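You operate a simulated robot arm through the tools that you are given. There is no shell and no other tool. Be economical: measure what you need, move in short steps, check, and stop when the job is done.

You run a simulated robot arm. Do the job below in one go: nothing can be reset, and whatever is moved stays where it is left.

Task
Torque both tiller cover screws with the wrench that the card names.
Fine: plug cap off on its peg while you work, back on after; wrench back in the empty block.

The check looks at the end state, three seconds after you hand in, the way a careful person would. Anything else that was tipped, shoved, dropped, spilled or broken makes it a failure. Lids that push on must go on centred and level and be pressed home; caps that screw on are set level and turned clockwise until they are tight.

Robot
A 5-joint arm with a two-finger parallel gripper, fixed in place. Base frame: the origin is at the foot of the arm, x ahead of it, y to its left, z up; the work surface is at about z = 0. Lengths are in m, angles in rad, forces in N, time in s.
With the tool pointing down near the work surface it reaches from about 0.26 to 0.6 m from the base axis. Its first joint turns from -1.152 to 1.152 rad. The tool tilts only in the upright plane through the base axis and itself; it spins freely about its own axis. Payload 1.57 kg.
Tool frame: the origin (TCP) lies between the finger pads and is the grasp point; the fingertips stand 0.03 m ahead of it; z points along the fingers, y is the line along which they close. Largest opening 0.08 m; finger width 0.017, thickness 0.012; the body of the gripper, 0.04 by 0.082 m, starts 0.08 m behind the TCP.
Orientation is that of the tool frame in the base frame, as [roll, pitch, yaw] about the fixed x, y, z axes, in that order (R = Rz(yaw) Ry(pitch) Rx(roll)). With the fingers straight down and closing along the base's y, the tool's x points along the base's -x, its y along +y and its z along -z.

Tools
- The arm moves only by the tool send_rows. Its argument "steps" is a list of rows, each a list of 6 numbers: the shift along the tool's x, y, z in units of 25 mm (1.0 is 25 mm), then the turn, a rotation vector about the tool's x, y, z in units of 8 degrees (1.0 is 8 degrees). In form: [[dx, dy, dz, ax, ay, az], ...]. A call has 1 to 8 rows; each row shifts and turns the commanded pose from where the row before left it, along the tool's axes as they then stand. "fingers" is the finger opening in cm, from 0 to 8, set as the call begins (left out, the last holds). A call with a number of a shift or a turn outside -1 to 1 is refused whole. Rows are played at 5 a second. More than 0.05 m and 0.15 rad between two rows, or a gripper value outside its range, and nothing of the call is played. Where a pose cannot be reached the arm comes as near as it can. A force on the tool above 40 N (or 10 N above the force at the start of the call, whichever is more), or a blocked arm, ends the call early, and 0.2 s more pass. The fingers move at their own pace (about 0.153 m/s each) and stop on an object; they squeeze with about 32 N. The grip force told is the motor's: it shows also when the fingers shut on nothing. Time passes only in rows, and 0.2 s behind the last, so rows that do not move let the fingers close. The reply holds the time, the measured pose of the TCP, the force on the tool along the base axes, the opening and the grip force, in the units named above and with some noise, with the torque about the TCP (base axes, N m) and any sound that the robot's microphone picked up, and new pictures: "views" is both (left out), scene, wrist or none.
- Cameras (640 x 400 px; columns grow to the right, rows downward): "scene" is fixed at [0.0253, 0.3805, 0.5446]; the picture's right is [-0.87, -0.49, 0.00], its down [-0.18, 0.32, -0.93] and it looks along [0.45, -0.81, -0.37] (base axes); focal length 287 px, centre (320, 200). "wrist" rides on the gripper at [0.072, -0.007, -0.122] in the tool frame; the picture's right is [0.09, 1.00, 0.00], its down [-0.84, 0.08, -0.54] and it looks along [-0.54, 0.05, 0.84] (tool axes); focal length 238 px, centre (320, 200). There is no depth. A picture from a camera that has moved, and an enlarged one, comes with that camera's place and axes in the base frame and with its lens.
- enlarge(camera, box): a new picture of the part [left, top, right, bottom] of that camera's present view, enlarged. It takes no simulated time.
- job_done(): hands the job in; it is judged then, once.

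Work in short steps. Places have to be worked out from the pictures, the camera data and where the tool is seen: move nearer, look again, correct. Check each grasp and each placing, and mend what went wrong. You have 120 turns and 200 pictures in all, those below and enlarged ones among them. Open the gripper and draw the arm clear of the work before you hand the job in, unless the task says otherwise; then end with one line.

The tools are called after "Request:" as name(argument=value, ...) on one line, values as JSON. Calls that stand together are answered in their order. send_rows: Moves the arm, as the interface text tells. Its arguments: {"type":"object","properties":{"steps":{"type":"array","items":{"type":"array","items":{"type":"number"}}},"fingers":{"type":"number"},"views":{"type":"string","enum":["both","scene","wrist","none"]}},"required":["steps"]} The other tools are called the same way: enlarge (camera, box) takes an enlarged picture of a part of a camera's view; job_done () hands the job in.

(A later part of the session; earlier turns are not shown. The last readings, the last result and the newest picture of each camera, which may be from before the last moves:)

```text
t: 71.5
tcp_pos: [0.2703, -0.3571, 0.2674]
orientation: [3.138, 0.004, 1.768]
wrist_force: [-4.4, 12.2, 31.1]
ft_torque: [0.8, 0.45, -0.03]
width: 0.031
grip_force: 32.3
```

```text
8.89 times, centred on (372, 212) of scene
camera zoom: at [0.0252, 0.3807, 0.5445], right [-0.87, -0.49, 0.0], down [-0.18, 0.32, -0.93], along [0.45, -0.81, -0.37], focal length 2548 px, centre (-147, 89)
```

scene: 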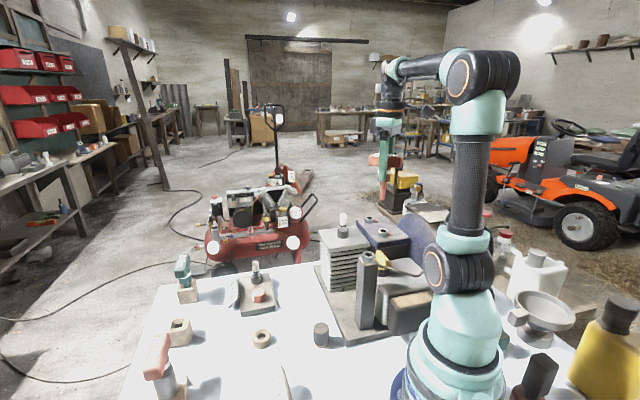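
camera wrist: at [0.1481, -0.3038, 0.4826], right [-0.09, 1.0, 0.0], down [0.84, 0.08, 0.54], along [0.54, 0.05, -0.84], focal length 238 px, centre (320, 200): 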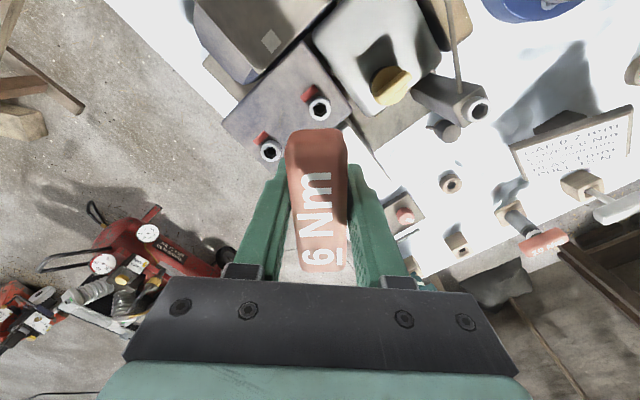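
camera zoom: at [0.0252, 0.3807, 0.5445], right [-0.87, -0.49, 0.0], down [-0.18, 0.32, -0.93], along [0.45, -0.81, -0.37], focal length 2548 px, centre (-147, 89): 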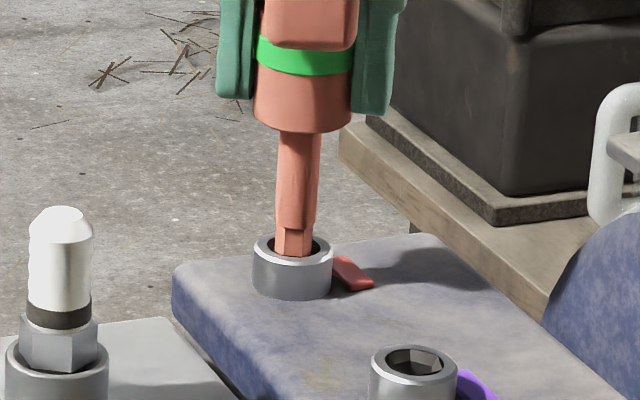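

Rim contact at the −y side of the tip. Lift 2 mm, shift +y 1.5 mm, and retry.

Request:
send_rows(steps=[[0, 0, -0.12, 0, 0, 0], [0.06, 0.012, 0, 0, 0, 0], [0, 0, 0.1, 0, 0, 0], [0, 0, 0.1, 0, 0, 0], [0, 0, 0, 0, 0, 0]], views="none")

Request:
enlarge(camera="scene", box=[355, 190, 390, 235])

```text
t: 72.7
tcp_pos: [0.271, -0.3569, 0.2632]
orientation: [3.139, 0.002, 1.766]
wrist_force: [-8.2, -4.9, 6.4]
ft_torque: [-0.41, 0.64, -0.01]
width: 0.031
grip_force: 31.8
```

```text
8.89 times, centred on (372, 212) of scene
camera zoom: at [0.0253, 0.3805, 0.5446], right [-0.87, -0.49, 0.0], down [-0.18, 0.32, -0.93], along [0.45, -0.81, -0.37], focal length 2548 px, centre (-147, 89)
```

zoom: 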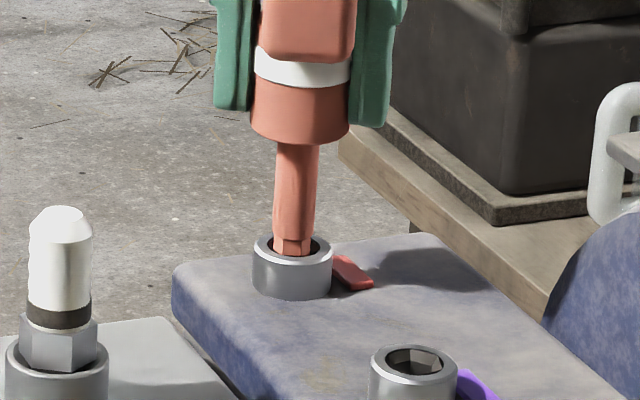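

In the socket, and the band reset to white. Relieve side load, press lightly and turn a bit.

Request:
send_rows(steps=[[-0.013, -0.036, 0.03, 0, 0, 0], [0, 0, 0.04, 0, 0, 0], [0, 0, 0, 0, 0, 0.3], [0, 0, 0, 0, 0, 0.3], [0, 0, 0, 0, 0, 0]], views="none")

Request:
enlarge(camera="scene", box=[355, 190, 390, 235])

```text
t: 73.9
tcp_pos: [0.2705, -0.3571, 0.2613]
orientation: [-3.141, 0.002, 1.682]
wrist_force: [1.4, 10.2, 18.2]
ft_torque: [0.78, -0.09, -0.05]
width: 0.0306
grip_force: 32.0
```

```text
8.89 times, centred on (372, 212) of scene
camera zoom: at [0.0252, 0.3806, 0.5446], right [-0.87, -0.49, 0.0], down [-0.18, 0.32, -0.93], along [0.45, -0.81, -0.37], focal length 2548 px, centre (-147, 89)
```

zoom: 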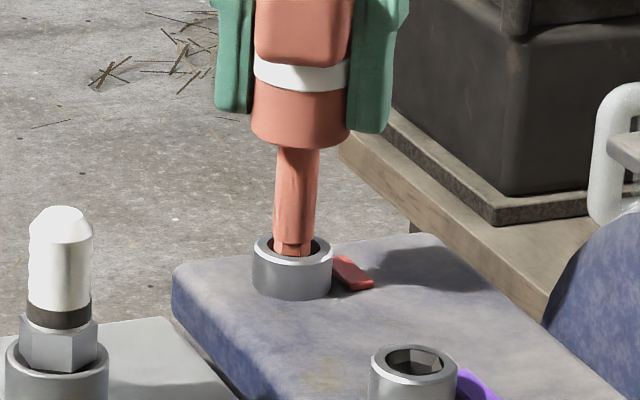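

Seated with 18 N. Turn 7° more, with tiny centring.

Request:
send_rows(steps=[[0.02, 0, 0, 0, 0, 0.3], [0, 0, 0, 0, 0, 0.3], [0, 0, 0, 0, 0, 0.3], [0, 0, 0, 0, 0, 0]], views="none")

Request:
enlarge(camera="scene", box=[355, 190, 390, 235])

```text
t: 74.9
tcp_pos: [0.2711, -0.3572, 0.2615]
orientation: [3.14, 0.004, 1.553]
wrist_force: [-0.8, 0.2, 21.1]
ft_torque: [0.04, 0.14, 0.0]
width: 0.0306
grip_force: 32.0
```

```text
8.89 times, centred on (372, 212) of scene
camera zoom: at [0.0252, 0.3806, 0.5445], right [-0.87, -0.49, 0.0], down [-0.18, 0.32, -0.93], along [0.45, -0.81, -0.37], focal length 2548 px, centre (-147, 89)
```

zoom: 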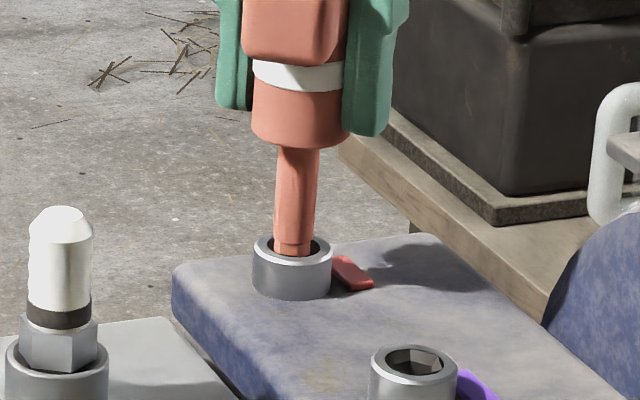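

Request:
send_rows(steps=[[0, 0, 0, 0, 0, 0.3], [0, 0, 0, 0, 0, 0.3], [0, 0, 0, 0, 0, 0.3], [0, 0, 0, 0, 0, 0]], views="none")

Request:
enlarge(camera="scene", box=[355, 190, 390, 235])

```text
t: 75.9
tcp_pos: [0.2708, -0.3565, 0.2611]
orientation: [3.138, 0.004, 1.432]
wrist_force: [7.4, -0.4, 15.5]
ft_torque: [-0.14, -0.71, 0.03]
width: 0.0305
grip_force: 32.2
```

```text
8.89 times, centred on (372, 212) of scene
camera zoom: at [0.0253, 0.3806, 0.5446], right [-0.87, -0.49, 0.0], down [-0.18, 0.32, -0.93], along [0.45, -0.81, -0.37], focal length 2548 px, centre (-147, 89)
```

zoom: 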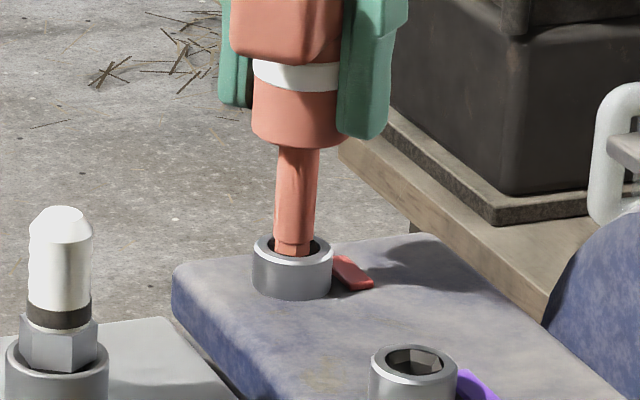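

Request:
send_rows(steps=[[0, 0.01, 0, 0, 0, 0.4], [0, 0, 0, 0, 0, 0.4], [0, 0, 0, 0, 0, 0.4], [0, 0, 0, 0, 0, 0]], views="none")

Request:
enlarge(camera="scene", box=[355, 190, 390, 235])

```text
t: 76.9
tcp_pos: [0.2713, -0.3577, 0.2606]
orientation: [3.138, 0.002, 1.264]
wrist_force: [2.8, -2.0, 21.1]
ft_torque: [-0.26, -0.22, 0.01]
width: 0.0305
grip_force: 32.1
```

```text
8.89 times, centred on (372, 212) of scene
camera zoom: at [0.0252, 0.3806, 0.5446], right [-0.87, -0.49, 0.0], down [-0.18, 0.32, -0.93], along [0.45, -0.81, -0.37], focal length 2548 px, centre (-147, 89)
```

zoom: 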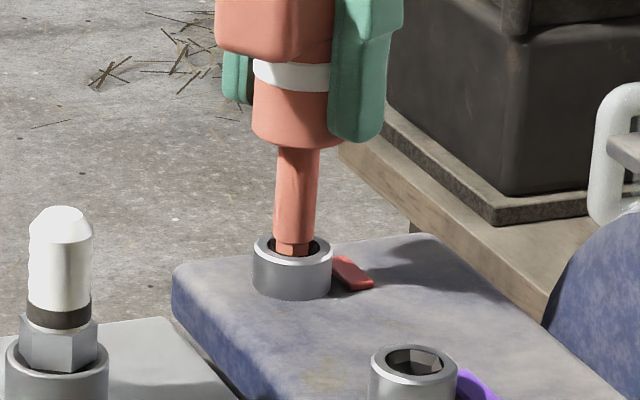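

Request:
send_rows(steps=[[0, 0, 0, 0, 0, 0.4], [0, 0, 0, 0, 0, 0.4], [0, 0, 0, 0, 0, 0]], views="none")

Request:
enlarge(camera="scene", box=[355, 190, 390, 235])

```text
t: 77.7
tcp_pos: [0.2712, -0.3568, 0.262]
orientation: [3.138, 0.001, 1.15]
wrist_force: [6.1, -6.7, 13.6]
ft_torque: [-0.54, -0.61, 0.01]
width: 0.0306
grip_force: 32.3
```

```text
8.89 times, centred on (372, 212) of scene
camera zoom: at [0.0253, 0.3806, 0.5446], right [-0.87, -0.49, 0.0], down [-0.18, 0.32, -0.93], along [0.45, -0.81, -0.37], focal length 2548 px, centre (-147, 89)
```

zoom: 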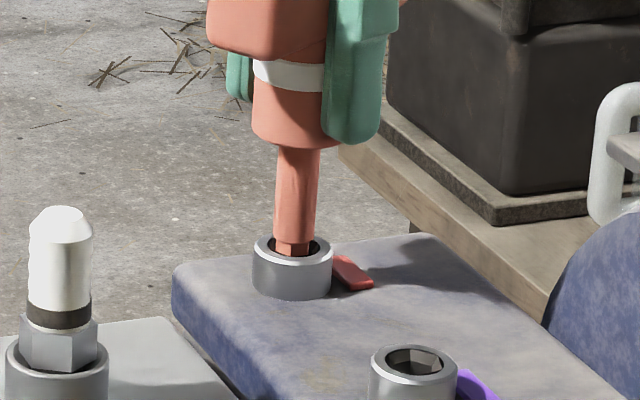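

Request:
send_rows(steps=[[-0.008, 0.02, 0.01, 0, 0, 0.4], [0, 0, 0, 0, 0, 0.4], [0, 0, 0, 0, 0, 0]], views="none")

Request:
enlarge(camera="scene", box=[355, 190, 390, 235])

```text
t: 78.5
tcp_pos: [0.2711, -0.3571, 0.2615]
orientation: [3.138, 0.001, 1.041]
wrist_force: [4.3, -3.6, 18.5]
ft_torque: [-0.25, -0.32, 0.0]
width: 0.0306
grip_force: 31.8
```

```text
8.89 times, centred on (372, 212) of scene
camera zoom: at [0.0252, 0.3806, 0.5446], right [-0.87, -0.49, 0.0], down [-0.18, 0.32, -0.93], along [0.45, -0.81, -0.37], focal length 2548 px, centre (-147, 89)
```

zoom: 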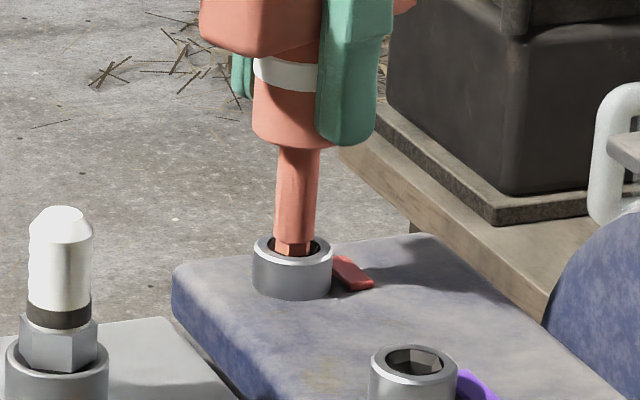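

Request:
send_rows(steps=[[0, 0.01, 0, 0, 0, 0.4], [0, 0, 0, 0, 0, 0.4], [0, 0, 0, 0, 0, 0]], views="none")

Request:
enlarge(camera="scene", box=[355, 190, 390, 235])

```text
t: 79.3
tcp_pos: [0.2712, -0.3564, 0.2618]
orientation: [3.139, 0.002, 0.925]
wrist_force: [3.1, -1.4, 21.8]
ft_torque: [-0.12, -0.18, 0.01]
width: 0.0307
grip_force: 32.2
```

```text
8.89 times, centred on (372, 212) of scene
camera zoom: at [0.0252, 0.3806, 0.5445], right [-0.87, -0.49, 0.0], down [-0.18, 0.32, -0.93], along [0.45, -0.81, -0.37], focal length 2548 px, centre (-147, 89)
```

zoom: 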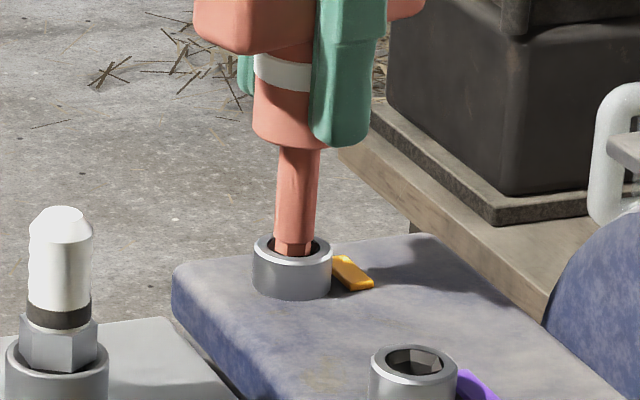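

Amber now, at ~48°. Very fine steps from here.

Request:
send_rows(steps=[[0, 0, 0, 0, 0, 0.4], [0, 0, 0, 0, 0, 0.4], [0, 0, 0, 0, 0, 0]], views="none")

Request:
enlarge(camera="scene", box=[355, 190, 390, 235])

```text
t: 80.1
tcp_pos: [0.2712, -0.3572, 0.2615]
orientation: [3.139, -0.001, 0.817]
wrist_force: [2.4, 3.0, 27.7]
ft_torque: [0.22, -0.09, 0.02]
width: 0.0305
grip_force: 32.1
```

```text
8.89 times, centred on (372, 212) of scene
camera zoom: at [0.0252, 0.3806, 0.5445], right [-0.87, -0.49, 0.0], down [-0.18, 0.32, -0.93], along [0.45, -0.81, -0.37], focal length 2548 px, centre (-147, 89)
```

zoom: 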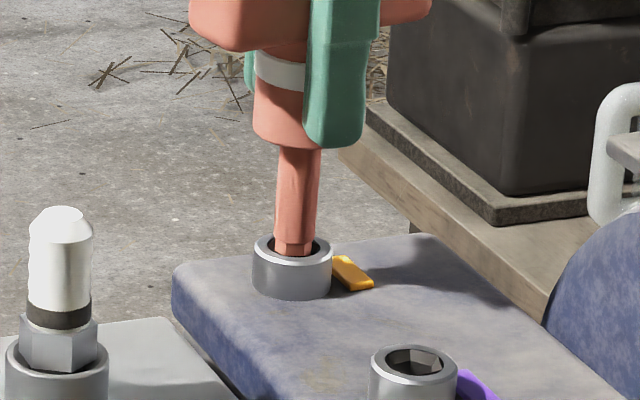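

Request:
send_rows(steps=[[0, 0, -0.01, 0, 0, 0.25], [0, 0, 0, 0, 0, 0.25], [0, 0, 0, 0, 0, 0]], views="none")

Request:
enlarge(camera="scene", box=[355, 190, 390, 235])

```text
t: 80.9
tcp_pos: [0.2712, -0.3582, 0.2618]
orientation: [3.138, 0.001, 0.746]
wrist_force: [2.2, 1.6, 25.4]
ft_torque: [0.1, -0.08, 0.02]
width: 0.0304
grip_force: 31.9
```

```text
8.89 times, centred on (372, 212) of scene
camera zoom: at [0.0252, 0.3806, 0.5445], right [-0.87, -0.49, 0.0], down [-0.18, 0.32, -0.93], along [0.45, -0.81, -0.37], focal length 2548 px, centre (-147, 89)
```

zoom: 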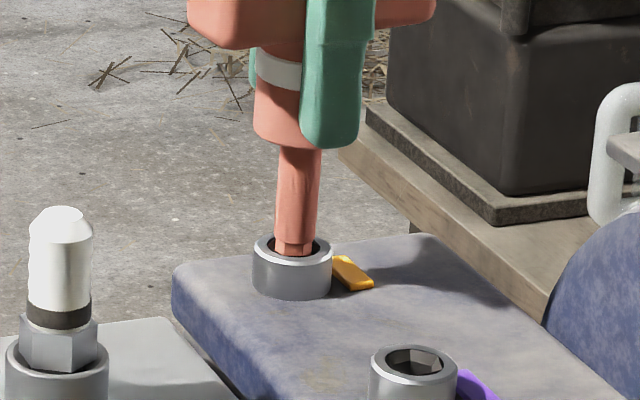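

Request:
send_rows(steps=[[0, 0, 0, 0, 0, 0.25], [0, 0, 0, 0, 0, 0.2], [0, 0, 0, 0, 0, 0]], views="none")

Request:
enlarge(camera="scene", box=[355, 190, 390, 235])

```text
t: 81.7
tcp_pos: [0.2712, -0.358, 0.2612]
orientation: [3.137, -0.001, 0.685]
wrist_force: [1.5, -3.0, 21.6]
ft_torque: [-0.32, -0.16, -0.01]
width: 0.0307
grip_force: 31.9
```

```text
8.89 times, centred on (372, 212) of scene
camera zoom: at [0.0252, 0.3806, 0.5445], right [-0.87, -0.49, 0.0], down [-0.18, 0.32, -0.93], along [0.45, -0.81, -0.37], focal length 2548 px, centre (-147, 89)
```

zoom: 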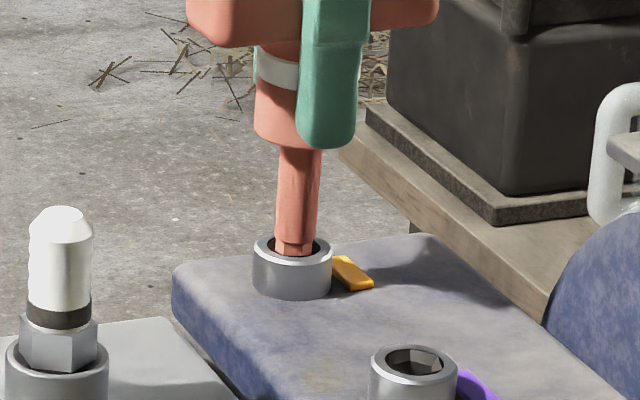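

Request:
send_rows(steps=[[0, 0, 0, 0, 0, 0.25], [0, 0, 0, 0, 0, 0.2], [0, 0, 0, 0, 0, 0]], views="none")

Request:
enlarge(camera="scene", box=[355, 190, 390, 235])

```text
t: 82.5
tcp_pos: [0.2703, -0.3568, 0.2622]
orientation: [3.138, 0.001, 0.619]
wrist_force: [-2.6, -10.4, 16.7]
ft_torque: [-0.9, 0.21, -0.01]
width: 0.0306
grip_force: 31.4
```

```text
8.89 times, centred on (372, 212) of scene
camera zoom: at [0.0253, 0.3806, 0.5446], right [-0.87, -0.49, 0.0], down [-0.18, 0.32, -0.93], along [0.45, -0.81, -0.37], focal length 2548 px, centre (-147, 89)
```

zoom: 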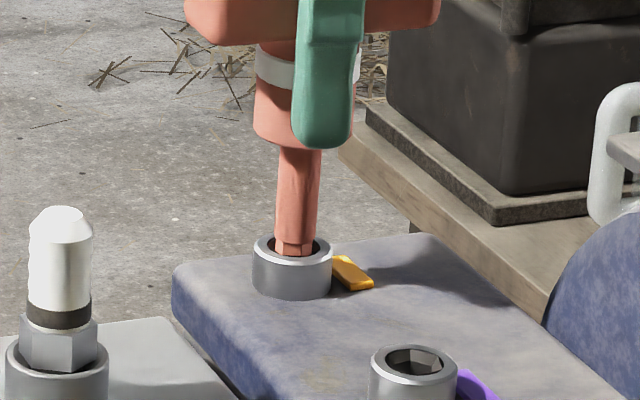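

Request:
send_rows(steps=[[-0.014, 0.02, 0, 0, 0, 0.2], [0, 0, 0, 0, 0, 0.2], [0, 0, 0, 0, 0, 0]], views="none")

Request:
enlarge(camera="scene", box=[355, 190, 390, 235])

```text
t: 83.3
tcp_pos: [0.2712, -0.3575, 0.2627]
orientation: [3.14, 0.001, 0.566]
wrist_force: [-0.4, 0.7, 23.1]
ft_torque: [0.04, 0.11, -0.03]
width: 0.0304
grip_force: 32.2
```

```text
8.89 times, centred on (372, 212) of scene
camera zoom: at [0.0252, 0.3806, 0.5445], right [-0.87, -0.49, 0.0], down [-0.18, 0.32, -0.93], along [0.45, -0.81, -0.37], focal length 2548 px, centre (-147, 89)
```

zoom: 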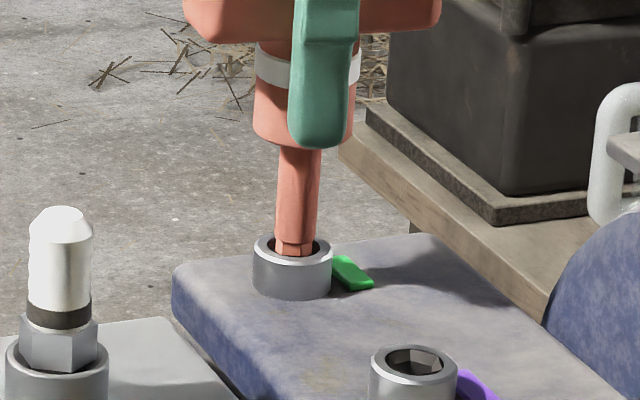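

The marker is green: so green = right, purple = overtightened. I hold still and look at the wrench band.

Request:
send_rows(steps=[[0, 0, 0, 0, 0, 0]], views="none")

Request:
enlarge(camera="scene", box=[360, 180, 385, 225])

```text
t: 83.7
tcp_pos: [0.2704, -0.3574, 0.2621]
orientation: [3.139, 0.0, 0.565]
wrist_force: [-0.1, 3.8, 25.0]
ft_torque: [0.23, 0.03, -0.05]
width: 0.0307
grip_force: 31.9
```

```text
8.89 times, centred on (372, 202) of scene
camera zoom: at [0.0252, 0.3806, 0.5445], right [-0.87, -0.49, 0.0], down [-0.18, 0.32, -0.93], along [0.45, -0.81, -0.37], focal length 2548 px, centre (-147, 178)
```

zoom: 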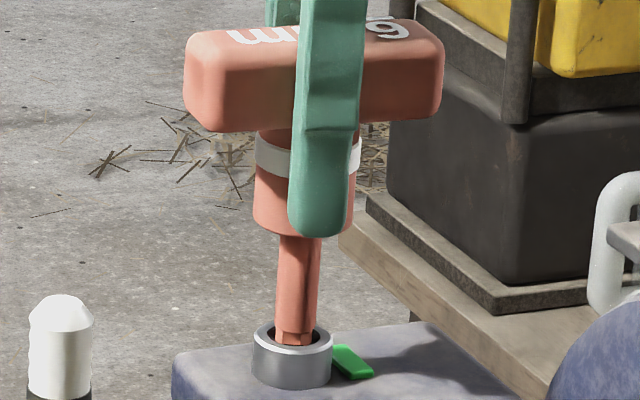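

Tab green, band still white. I leave B as is and go back to A to loosen it and bring it to green; this also shows when the band lights.

Request:
send_rows(steps=[[0, 0, -0.1, 0, 0, 0], [0, 0, -0.3, 0, 0, 0], [0, 0, -0.5, 0, 0, 0], [0, 0, -0.5, 0, 0, 0], [0, 0, -0.5, 0, 0, 0], [0, 0, 0, 0, 0, 0]], views="none")

Request:
enlarge(camera="scene", box=[345, 170, 405, 245])

```text
t: 85.1
tcp_pos: [0.2704, -0.3562, 0.3092]
orientation: [3.14, 0.0, 0.568]
wrist_force: [0.4, 0.0, -2.7]
ft_torque: [0.0, 0.03, 0.04]
width: 0.0306
grip_force: 32.2
```

```text
5.33 times, centred on (375, 208) of scene
camera zoom: at [0.0253, 0.3805, 0.5446], right [-0.87, -0.49, 0.0], down [-0.18, 0.32, -0.93], along [0.45, -0.81, -0.37], focal length 1529 px, centre (27, 160)
```

zoom: 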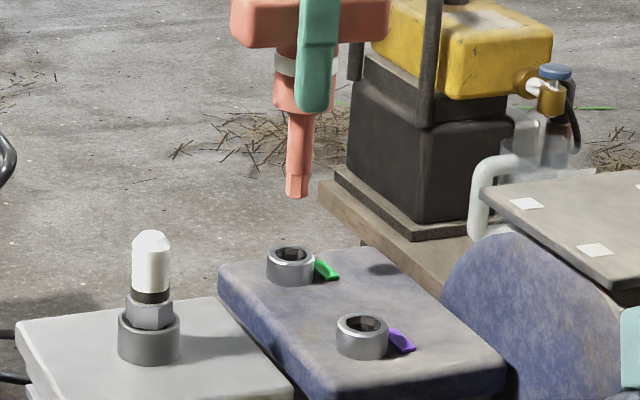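

Request:
send_rows(steps=[[-0.19, -0.82, 0, 0, 0, 0], [-0.19, -0.82, 0, 0, 0, 0], [-0.19, -0.82, 0, 0, 0, 0], [-0.19, -0.83, 0, 0, 0, 0], [0, 0, 0.6, 0, 0, 0], [0, 0, 0.6, 0, 0, 0], [0, 0, 0.35, 0, 0, 0], [0, 0, 0, 0, 0, 0]], views="none")

Request:
enlarge(camera="scene", box=[360, 195, 400, 245])

```text
t: 86.9
tcp_pos: [0.21, -0.2971, 0.2691]
orientation: [3.141, 0.0, 0.566]
wrist_force: [-0.6, -0.1, -1.1]
ft_torque: [-0.03, -0.01, 0.01]
width: 0.0309
grip_force: 31.9
```

```text
8.00 times, centred on (380, 220) of scene
camera zoom: at [0.0253, 0.3805, 0.5446], right [-0.87, -0.49, 0.0], down [-0.18, 0.32, -0.93], along [0.45, -0.81, -0.37], focal length 2294 px, centre (-160, 40)
```

zoom: 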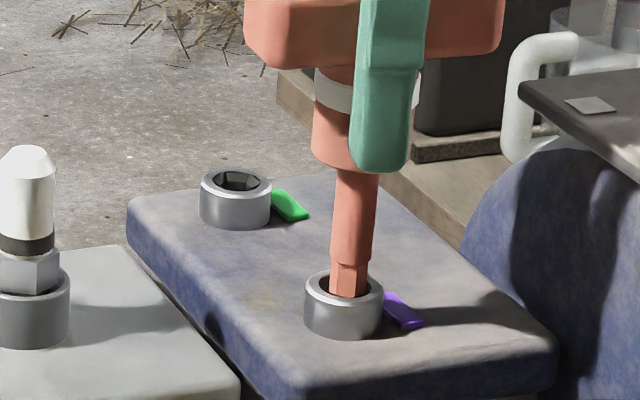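

Aligned. Insert with light press, then turn counter-clockwise ~8°.

Request:
send_rows(steps=[[0, 0, 0.15, 0, 0, 0], [0, 0, 0.15, 0, 0, 0], [0, 0, 0.05, 0, 0, 0], [0, 0, 0, 0, 0, 0]], views="none")

```text
t: 87.4
tcp_pos: [0.2109, -0.2982, 0.2671]
orientation: [3.135, 0.0, 0.567]
wrist_force: [-1.9, 3.5, 3.4]
ft_torque: [0.25, 0.06, -0.03]
width: 0.0308
grip_force: 32.6
stopped in row 2: the force on the tool passed its limit at 49 N (the readings are from after the stop); the commanded pose is now the measured one
```

Caught on the rim; small lift, +y 1 mm, retry gently.

Request:
send_rows(steps=[[0, 0, -0.06, 0, 0, 0], [0.012, -0.04, 0, 0, 0, 0], [0, 0, 0.1, 0, 0, 0], [0, 0, 0.06, 0, 0, 0], [0, 0, 0, 0, 0, 0]], views="none")

```text
t: 88.7
tcp_pos: [0.2115, -0.298, 0.268]
orientation: [3.131, 0.0, 0.566]
wrist_force: [-1.3, 1.1, 3.4]
ft_torque: [0.06, 0.1, -0.03]
width: 0.0307
grip_force: 32.1
stopped in row 5: the force on the tool passed its limit at 42 N (the readings are from after the stop); the commanded pose is now the measured one
```

Perhaps hex misalignment (8.6° off modulo 60°). Lift 3 mm, turn back 8.6° and retry.

Request:
send_rows(steps=[[0, 0, -0.12, 0, 0, -0.54], [0, 0, 0, 0, 0, -0.54], [0, 0, 0.08, 0, 0, 0], [0, 0, 0.08, 0, 0, 0], [0, 0, 0, 0, 0, 0]], views="none")

Request:
enlarge(camera="scene", box=[365, 205, 395, 245])

```text
t: 90.0
tcp_pos: [0.2107, -0.2967, 0.269]
orientation: [3.13, 0.003, 0.719]
wrist_force: [-0.9, 3.0, 3.7]
ft_torque: [0.2, 0.15, -0.03]
width: 0.0307
grip_force: 32.0
stopped in row 5: the force on the tool passed its limit at 42 N (the readings are from after the stop); the commanded pose is now the measured one
```

```text
10.00 times, centred on (380, 225) of scene
camera zoom: at [0.0253, 0.3805, 0.5446], right [-0.87, -0.49, 0.0], down [-0.18, 0.32, -0.93], along [0.45, -0.81, -0.37], focal length 2867 px, centre (-280, -50)
```

zoom: 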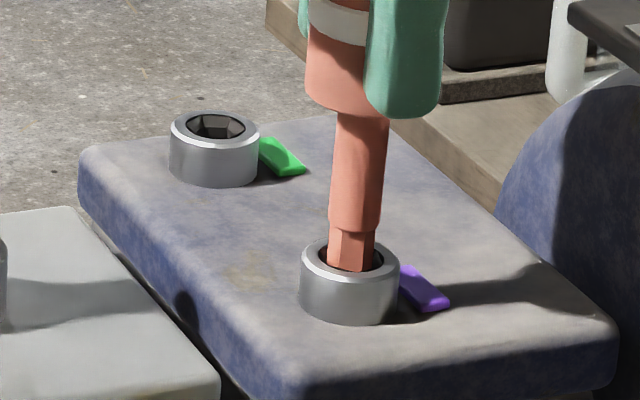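

The tool picked up a 0.6° tilt from the stops, shifting the tip. Lift, straighten, and retry.

Request:
send_rows(steps=[[0, 0, -0.15, 0, 0, 0], [0, 0, 0, 0.08, 0, 0], [0, 0, 0, 0, 0, 0], [0, 0, 0, 0, 0, 0]], views="none")

Request:
enlarge(camera="scene", box=[365, 195, 400, 240])

Request:
enlarge(camera="wrist", box=[240, 80, 400, 280])

```text
t: 91.0
tcp_pos: [0.2119, -0.2971, 0.2717]
orientation: [3.14, -0.001, 0.717]
wrist_force: [0.3, -0.1, -2.4]
ft_torque: [0.01, 0.0, 0.0]
width: 0.0308
grip_force: 31.9
```

```text
8.89 times, centred on (382, 218) of scene
camera zoom: at [0.0253, 0.3805, 0.5446], right [-0.87, -0.49, 0.0], down [-0.18, 0.32, -0.93], along [0.45, -0.81, -0.37], focal length 2548 px, centre (-236, 44)
```

zoom: 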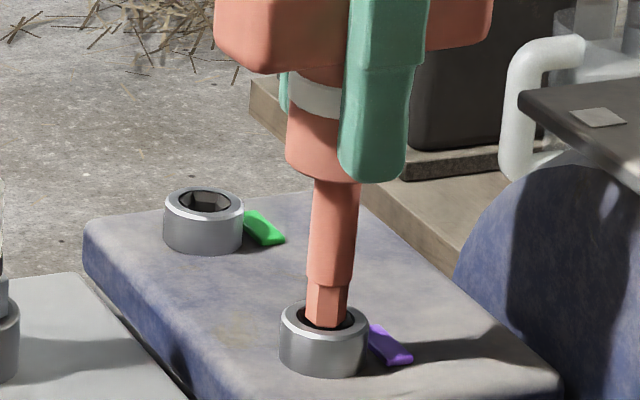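

```text
2.00 times, centred on (320, 180) of wrist
camera zoom: at [0.2617, -0.2448, 0.394], right [0.72, -0.69, 0.0], down [-0.58, -0.61, 0.54], along [-0.37, -0.39, -0.84], focal length 477 px, centre (320, 240)
```

zoom: 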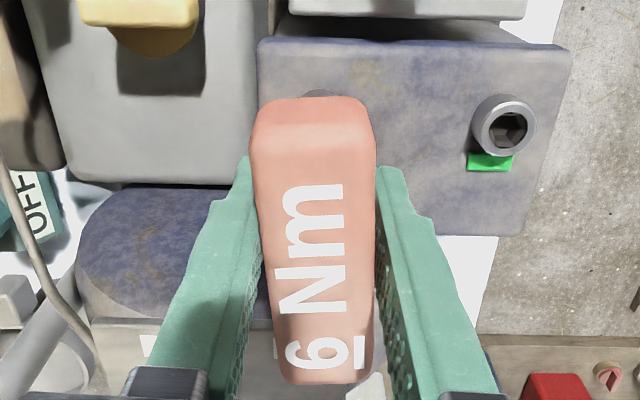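

The position matches the earlier good insertion, so hex orientation probably matters. I lift to see the sockets' hex orientation.

Request:
send_rows(steps=[[0, 0, -0.8, 0, 0, 0], [0, 0, -0.8, 0, 0, 0], [-0.8, 0, -0.8, 0, 0, 0], [-0.8, 0, -0.8, 0, 0, 0], [0, 0, 0, 0, 0, 0]], views="wrist")

Request:
enlarge(camera="wrist", box=[290, 60, 430, 150])

```text
t: 92.2
tcp_pos: [0.1807, -0.3252, 0.3542]
orientation: [3.14, 0.0, 0.716]
wrist_force: [1.1, 0.2, -2.8]
ft_torque: [-0.02, -0.01, 0.04]
width: 0.0307
grip_force: 32.0
camera wrist: at [0.2315, -0.2714, 0.4759], right [0.72, -0.69, 0.0], down [-0.58, -0.61, 0.54], along [-0.37, -0.39, -0.84], focal length 238 px, centre (320, 200)
```

wrist: 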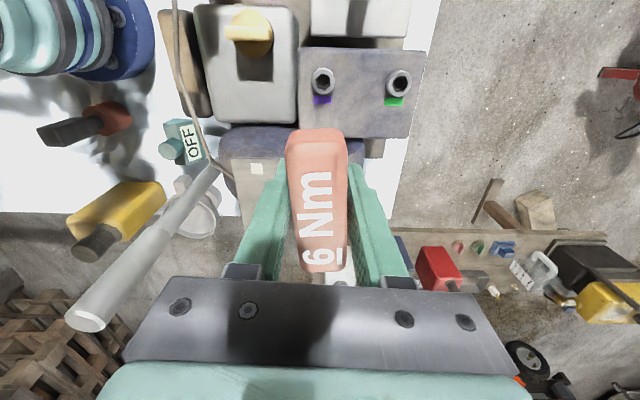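

```text
4.44 times, centred on (360, 105) of wrist
camera zoom: at [0.2315, -0.2714, 0.4759], right [0.72, -0.69, 0.0], down [-0.58, -0.61, 0.54], along [-0.37, -0.39, -0.84], focal length 1059 px, centre (142, 622)
```

zoom: 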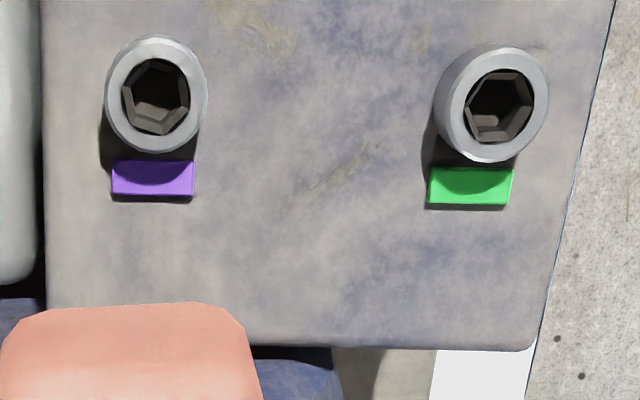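

Request:
enlarge(camera="wrist", box=[310, 65, 340, 97])

Request:
enlarge(camera="wrist", box=[384, 66, 414, 98])

```text
12.50 times, centred on (325, 81) of wrist
camera zoom: at [0.2315, -0.2714, 0.4759], right [0.72, -0.69, 0.0], down [-0.58, -0.61, 0.54], along [-0.37, -0.39, -0.84], focal length 2979 px, centre (258, 1688)
```

zoom: 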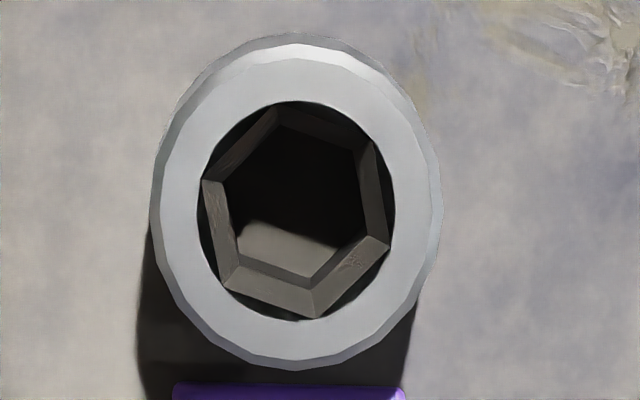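

```text
12.50 times, centred on (399, 82) of wrist
camera zoom: at [0.2315, -0.2714, 0.4759], right [0.72, -0.69, 0.0], down [-0.58, -0.61, 0.54], along [-0.37, -0.39, -0.84], focal length 2979 px, centre (-668, 1675)
```

zoom: 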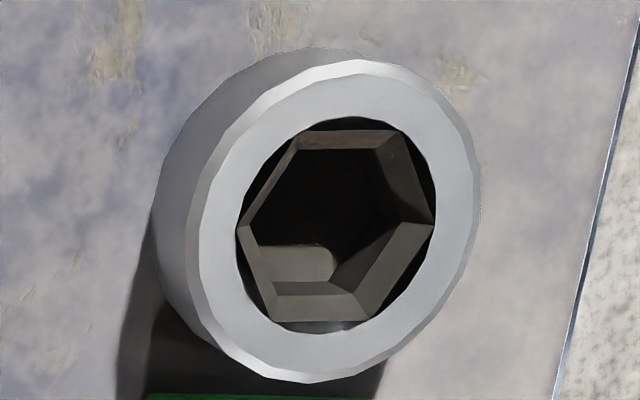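

The sockets are hex with generous clearance; the earlier forces point to the tip being ~1 mm too far −y. Return with +y 0.8 mm and reinsert gently.

Request:
send_rows(steps=[[0.8, 0, 0, 0, 0, 0], [0.82, -0.024, 0, 0, 0, 0], [0, 0, 1, 0, 0, 0], [0, 0, 1, 0, 0, 0], [0, 0, 1, 0, 0, 0], [0, 0, 0.24, 0, 0, 0], [0, 0, 0.1, 0, 0, 0], [0, 0, 0, 0, 0, 0]], views="none")

Request:
send_rows(steps=[[0, 0, 0.08, 0, 0, 0], [0, 0, 0.08, 0, 0, 0], [0, 0, 0.04, 0, 0, 0], [0, 0, 0, 0, 0, 0]], views="none")

```text
t: 94.0
tcp_pos: [0.2119, -0.2965, 0.2688]
orientation: [3.138, 0.0, 0.719]
wrist_force: [-0.4, -3.1, 2.6]
ft_torque: [-0.21, 0.02, 0.02]
width: 0.031
grip_force: 31.8
```

```text
t: 94.7
tcp_pos: [0.212, -0.297, 0.2683]
orientation: [3.136, -0.001, 0.717]
wrist_force: [-2.7, 1.5, 2.9]
ft_torque: [0.05, 0.2, 0.02]
width: 0.0306
grip_force: 31.5
stopped in row 3: the force on the tool passed its limit at 45 N (the readings are from after the stop); the commanded pose is now the measured one
```

Centred but blocked at the hex mouth: visually socket A is ~21° clockwise of B, so I'm ~30° out of phase. Lift, rotate 30° counter-clockwise, and try again.

Request:
send_rows(steps=[[0, 0, -0.12, 0.03, 0, -0.75], [0, 0, 0, 0, 0, -1], [0, 0, 0, 0, 0, -1], [0, 0, 0, 0, 0, -1], [0, 0, 0.12, 0, 0, 0], [0, 0, 0.06, 0, 0, 0], [0, 0, 0, 0, 0, 0]], views="none")

```text
t: 96.2
tcp_pos: [0.2104, -0.2978, 0.2683]
orientation: [3.138, 0.002, 1.241]
wrist_force: [-1.7, 2.3, 4.4]
ft_torque: [0.15, 0.08, -0.01]
width: 0.0307
grip_force: 31.4
stopped in row 7: the force on the tool passed its limit at 41 N (the readings are from after the stop); the commanded pose is now the measured one
```

Still blocked. Rotate slowly counter-clockwise under light press to let it drop in.

Request:
send_rows(steps=[[0, 0, 0.03, 0, 0, -0.4], [0, 0, 0, 0, 0, -0.5], [0, 0, 0, 0, 0, -0.5], [0, 0, 0, 0, 0, -0.5], [0, 0, 0, 0, 0, -0.5], [0, 0, 0, 0, 0, -0.5], [0, 0, 0, 0, 0, 0]], views="none")

Request:
enlarge(camera="scene", box=[365, 205, 395, 245])

```text
t: 97.8
tcp_pos: [0.2111, -0.2984, 0.2684]
orientation: [3.139, 0.004, 1.646]
wrist_force: [-19.1, 1.1, 19.9]
ft_torque: [0.05, 1.44, 0.03]
width: 0.0306
grip_force: 31.7
```

```text
10.00 times, centred on (380, 225) of scene
camera zoom: at [0.0252, 0.3806, 0.5446], right [-0.87, -0.49, 0.0], down [-0.18, 0.32, -0.93], along [0.45, -0.81, -0.37], focal length 2867 px, centre (-280, -50)
```

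zoom: 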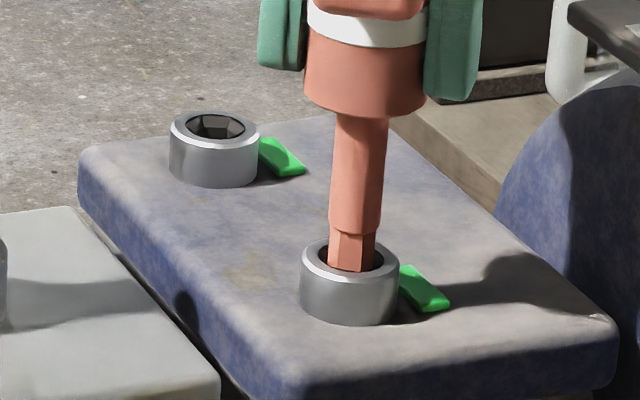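

Socket A's marker is now green too, and reversal works. Since it's reversible, I check where the band lights: tiny clockwise steps on A.

Request:
send_rows(steps=[[0, -0.02, 0, 0, 0, 0.2], [0, 0, 0, 0, 0, 0]], views="none")

Request:
enlarge(camera="scene", box=[365, 205, 395, 245])

```text
t: 98.5
tcp_pos: [0.2102, -0.2971, 0.2692]
orientation: [3.138, 0.005, 1.617]
wrist_force: [-17.1, 0.9, 17.2]
ft_torque: [0.06, 1.22, -0.01]
width: 0.0308
grip_force: 31.8
```

```text
10.00 times, centred on (380, 225) of scene
camera zoom: at [0.0252, 0.3806, 0.5446], right [-0.87, -0.49, 0.0], down [-0.18, 0.32, -0.93], along [0.45, -0.81, -0.37], focal length 2867 px, centre (-280, -50)
```

zoom: 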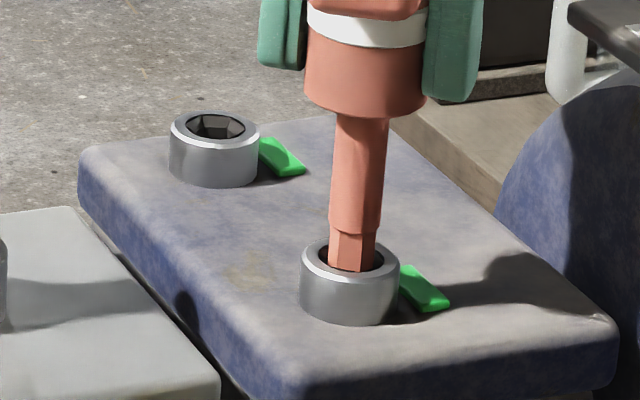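

Request:
send_rows(steps=[[0, 0, 0, 0, 0, 0.25], [0, 0, 0, 0, 0, 0]], views="none")

Request:
enlarge(camera="scene", box=[365, 205, 395, 245])

```text
t: 99.0
tcp_pos: [0.211, -0.2974, 0.268]
orientation: [3.137, 0.006, 1.583]
wrist_force: [-9.5, 3.5, 13.9]
ft_torque: [0.27, 0.73, 0.02]
width: 0.0304
grip_force: 32.0
```

```text
10.00 times, centred on (380, 225) of scene
camera zoom: at [0.0253, 0.3806, 0.5446], right [-0.87, -0.49, 0.0], down [-0.18, 0.32, -0.93], along [0.45, -0.81, -0.37], focal length 2867 px, centre (-280, -50)
```

zoom: 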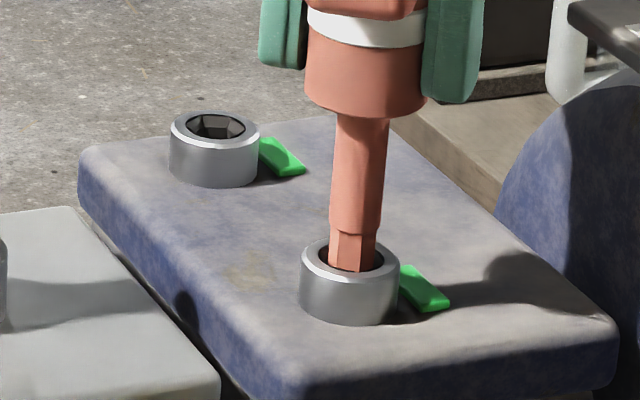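

Request:
send_rows(steps=[[0, 0, 0.01, 0, 0, 0.25], [0, 0, 0, 0, 0, 0.25], [0, 0, 0, 0, 0, 0]], views="none")

Request:
enlarge(camera="scene", box=[365, 205, 395, 245])

```text
t: 99.8
tcp_pos: [0.2101, -0.2981, 0.2681]
orientation: [3.135, 0.004, 1.513]
wrist_force: [-6.1, 4.2, 14.3]
ft_torque: [0.33, 0.46, -0.03]
width: 0.031
grip_force: 32.1
```

```text
10.00 times, centred on (380, 225) of scene
camera zoom: at [0.0253, 0.3806, 0.5446], right [-0.87, -0.49, 0.0], down [-0.18, 0.32, -0.93], along [0.45, -0.81, -0.37], focal length 2867 px, centre (-280, -50)
```

zoom: 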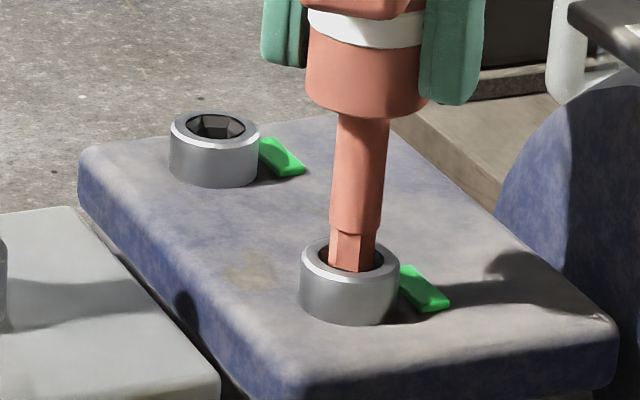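

Request:
send_rows(steps=[[0, 0, 0.01, 0, 0, 0.3], [0, 0, 0, 0, 0, 0.3], [0, 0, 0, 0, 0, 0]], views="none")

Request:
enlarge(camera="scene", box=[365, 205, 395, 245])

```text
t: 100.7
tcp_pos: [0.2107, -0.2973, 0.2673]
orientation: [3.137, 0.006, 1.429]
wrist_force: [-8.5, 2.5, 15.2]
ft_torque: [0.18, 0.67, -0.02]
width: 0.0307
grip_force: 31.6
```

```text
10.00 times, centred on (380, 225) of scene
camera zoom: at [0.0253, 0.3806, 0.5446], right [-0.87, -0.49, 0.0], down [-0.18, 0.32, -0.93], along [0.45, -0.81, -0.37], focal length 2867 px, centre (-280, -50)
```

zoom: 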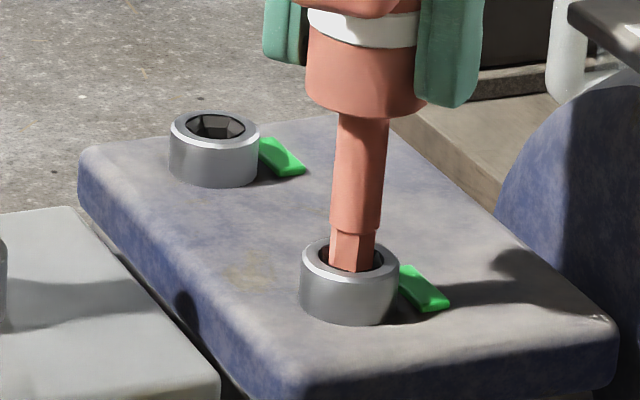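

Not clearly coupled here. I lift, straighten, rotate in the air to ~111° where socket A should mesh, and reinsert.

Request:
send_rows(steps=[[0, 0, -0.15, 0.036, 0.043, 0], [0, 0, 0, 0, 0, -1], [0, 0, 0, 0, 0, -1], [0, 0, 0, 0, 0, -1], [0, 0, 0, 0, 0, -0.64], [0, 0, 0.1, 0, 0, 0], [0, 0, 0.08, 0, 0, 0], [0, 0, 0, 0, 0, 0]], views="none")

Request:
enlarge(camera="scene", box=[365, 205, 395, 245])

```text
t: 102.5
tcp_pos: [0.2115, -0.2985, 0.2682]
orientation: [-3.141, 0.001, 1.941]
wrist_force: [1.0, 3.0, 5.3]
ft_torque: [0.28, -0.01, -0.05]
width: 0.0307
grip_force: 31.9
```

```text
10.00 times, centred on (380, 225) of scene
camera zoom: at [0.0253, 0.3806, 0.5446], right [-0.87, -0.49, 0.0], down [-0.18, 0.32, -0.93], along [0.45, -0.81, -0.37], focal length 2867 px, centre (-280, -50)
```

zoom: 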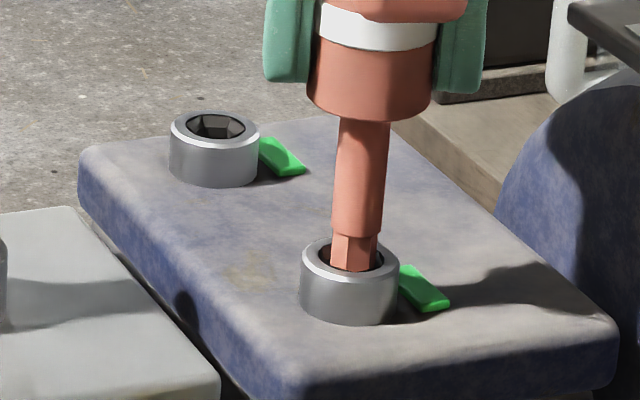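

Request:
send_rows(steps=[[0.02, 0.008, 0.03, 0, 0, 0], [0, 0, 0.03, 0, 0, 0.3], [0, 0, 0, 0, 0, 0.4], [0, 0, 0, 0, 0, 0.4], [0, 0, 0, 0, 0, 0.4], [0, 0, 0, 0, 0, 0]], views="none")

Request:
enlarge(camera="scene", box=[365, 205, 395, 245])

```text
t: 103.8
tcp_pos: [0.2108, -0.2977, 0.2656]
orientation: [-3.141, -0.002, 1.729]
wrist_force: [4.8, -8.3, -9.1]
ft_torque: [-0.77, -0.4, 0.03]
width: 0.0308
grip_force: 32.3
```

```text
10.00 times, centred on (380, 225) of scene
camera zoom: at [0.0253, 0.3805, 0.5446], right [-0.87, -0.49, 0.0], down [-0.18, 0.32, -0.93], along [0.45, -0.81, -0.37], focal length 2867 px, centre (-280, -50)
```

zoom: 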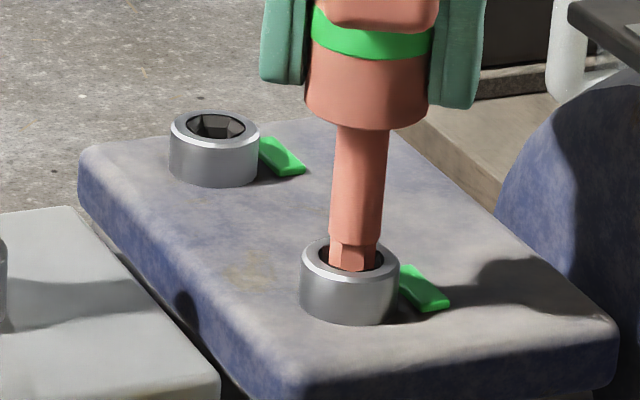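

It dropped in: band green and marker green together — A is properly torqued. Lift out without turning, and go to B for the same.

Request:
send_rows(steps=[[0, 0, -0.1, 0, 0, 0], [0, 0, -0.3, 0, 0, 0], [0, 0, -0.4, 0, 0, 0], [0, 0, -0.4, 0, 0, 0], [0, 0, -0.2, 0, 0, 0], [0, 0, 0, 0, 0, 0]], views="none")

Request:
send_rows(steps=[[-0.92, 0.67, 0, 0, 0, 0], [-0.92, 0.67, 0, 0, 0, 0], [-0.91, 0.68, 0, 0, 0, 0], [0, 0, 0.5, 0, 0, 0], [0, 0, 0.4, 0, 0, 0], [0, 0, 0, 0, 0, 0]], views="none")

Request:
enlarge(camera="scene", box=[355, 190, 395, 240])

```text
t: 105.2
tcp_pos: [0.2111, -0.2973, 0.2991]
orientation: [-3.141, -0.003, 1.729]
wrist_force: [0.8, -0.1, -1.4]
ft_torque: [0.02, 0.02, -0.04]
width: 0.0308
grip_force: 31.7
```

```text
t: 106.7
tcp_pos: [0.2695, -0.358, 0.2768]
orientation: [-3.139, -0.001, 1.727]
wrist_force: [-0.6, -0.9, -2.3]
ft_torque: [0.01, -0.02, 0.02]
width: 0.0305
grip_force: 31.5
```

```text
8.00 times, centred on (375, 215) of scene
camera zoom: at [0.0253, 0.3805, 0.5446], right [-0.87, -0.49, 0.0], down [-0.18, 0.32, -0.93], along [0.45, -0.81, -0.37], focal length 2294 px, centre (-120, 80)
```

zoom: 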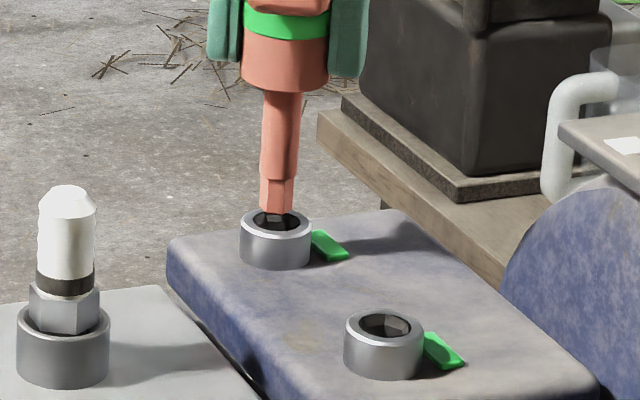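

Aligned over B. Descend to the hex mouth, then light press with clockwise turn.

Request:
send_rows(steps=[[0, 0, 0.2, 0, 0, 0], [0, 0, 0.14, 0, 0, 0], [0, 0, 0.03, 0, 0, 0], [0, 0, 0, 0, 0, 0]], views="none")

```text
t: 107.7
tcp_pos: [0.2711, -0.359, 0.2695]
orientation: [-3.139, 0.001, 1.727]
wrist_force: [-1.2, -2.1, 7.2]
ft_torque: [-0.19, 0.07, 0.01]
width: 0.031
grip_force: 32.1
```

Request:
send_rows(steps=[[0, 0, 0.03, 0, 0, 0.25], [0, 0, 0, 0, 0, 0.25], [0, 0, 0, 0, 0, 0.25], [0, 0, 0, 0, 0, 0]], views="none")

Request:
enlarge(camera="scene", box=[355, 190, 390, 235])

```text
t: 108.7
tcp_pos: [0.2702, -0.3582, 0.269]
orientation: [3.14, 0.001, 1.62]
wrist_force: [-13.9, -7.1, 28.7]
ft_torque: [-0.48, 1.05, -0.01]
width: 0.0309
grip_force: 32.5
```

```text
8.89 times, centred on (372, 212) of scene
camera zoom: at [0.0252, 0.3806, 0.5445], right [-0.87, -0.49, 0.0], down [-0.18, 0.32, -0.93], along [0.45, -0.81, -0.37], focal length 2548 px, centre (-147, 89)
```

zoom: 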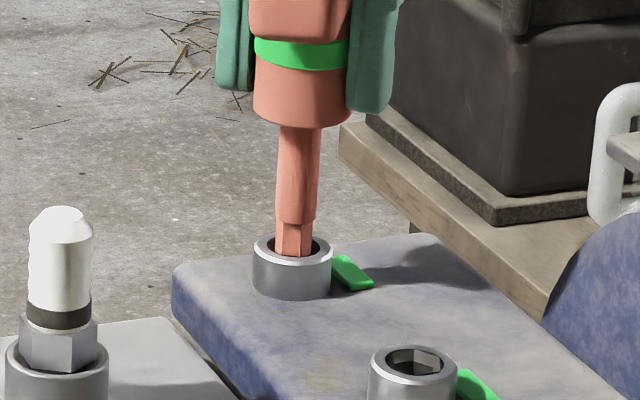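

Contact is on the +x/+y edge; shift −x 1 mm, −y 0.7 mm and press again.

Request:
send_rows(steps=[[0, 0, -0.08, 0, 0, 0], [-0.028, -0.04, 0, 0, 0, 0], [0, 0, 0.06, 0, 0, 0], [0, 0, 0.04, 0, 0, 0], [0, 0, 0, 0, 0, 0]], views="none")

```text
t: 109.8
tcp_pos: [0.2715, -0.3579, 0.2681]
orientation: [-3.14, 0.0, 1.624]
wrist_force: [-9.3, 4.2, 35.4]
ft_torque: [0.38, 0.68, 0.0]
width: 0.0306
grip_force: 32.1
```

Request:
send_rows(steps=[[0, 0, -0.1, 0, 0, 0], [0, -0.028, 0, 0, 0, -0.5], [0, 0, 0.06, 0, 0, 0], [0, 0, 0.04, 0, 0, 0], [0, 0, 0, 0, 0, 0]], views="none")

```text
t: 111.0
tcp_pos: [0.2703, -0.3574, 0.2686]
orientation: [3.14, 0.003, 1.696]
wrist_force: [4.5, 4.6, 27.0]
ft_torque: [0.34, -0.24, 0.03]
width: 0.0305
grip_force: 32.2
```

Request:
send_rows(steps=[[0.01, 0.012, -0.02, 0, 0, 0], [0, 0, 0, 0, 0, 0.25], [0, 0, 0, 0, 0, 0.25], [0, 0, 0, 0, 0, 0.25], [0, 0, 0, 0, 0, 0]], views="none")

Request:
enlarge(camera="scene", box=[355, 190, 390, 235])

```text
t: 112.2
tcp_pos: [0.2707, -0.3566, 0.2681]
orientation: [3.141, 0.002, 1.587]
wrist_force: [10.7, 3.1, 20.3]
ft_torque: [0.19, -0.88, 0.03]
width: 0.0306
grip_force: 32.1
```

```text
8.89 times, centred on (372, 212) of scene
camera zoom: at [0.0253, 0.3806, 0.5446], right [-0.87, -0.49, 0.0], down [-0.18, 0.32, -0.93], along [0.45, -0.81, -0.37], focal length 2548 px, centre (-147, 89)
```

zoom: 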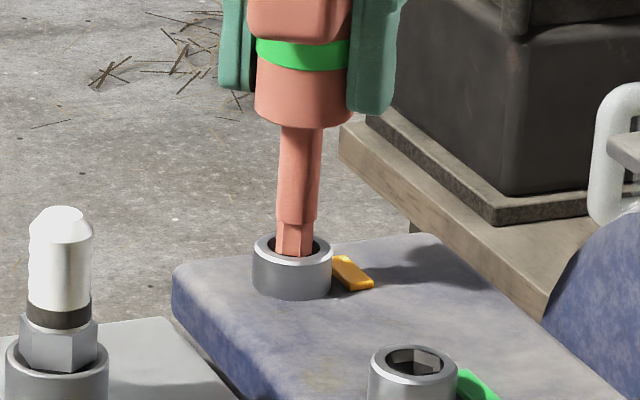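

B slipped back to amber by friction; I will mesh properly. Lift, centre (+x 0.6 mm), rotate back ~16° in air, then press and sweep clockwise like on A.

Request:
send_rows(steps=[[0, 0, -0.12, 0, 0, 0], [0, 0.025, 0, 0, 0, -1], [0, 0, 0, 0, 0, -1], [0, 0, 0.12, 0, 0, 0], [0, 0, 0, 0, 0, 0]], views="none")

```text
t: 113.5
tcp_pos: [0.2715, -0.3585, 0.2681]
orientation: [-3.14, -0.003, 1.869]
wrist_force: [-0.4, -2.1, 5.8]
ft_torque: [-0.1, 0.06, -0.01]
width: 0.0309
grip_force: 31.4
```

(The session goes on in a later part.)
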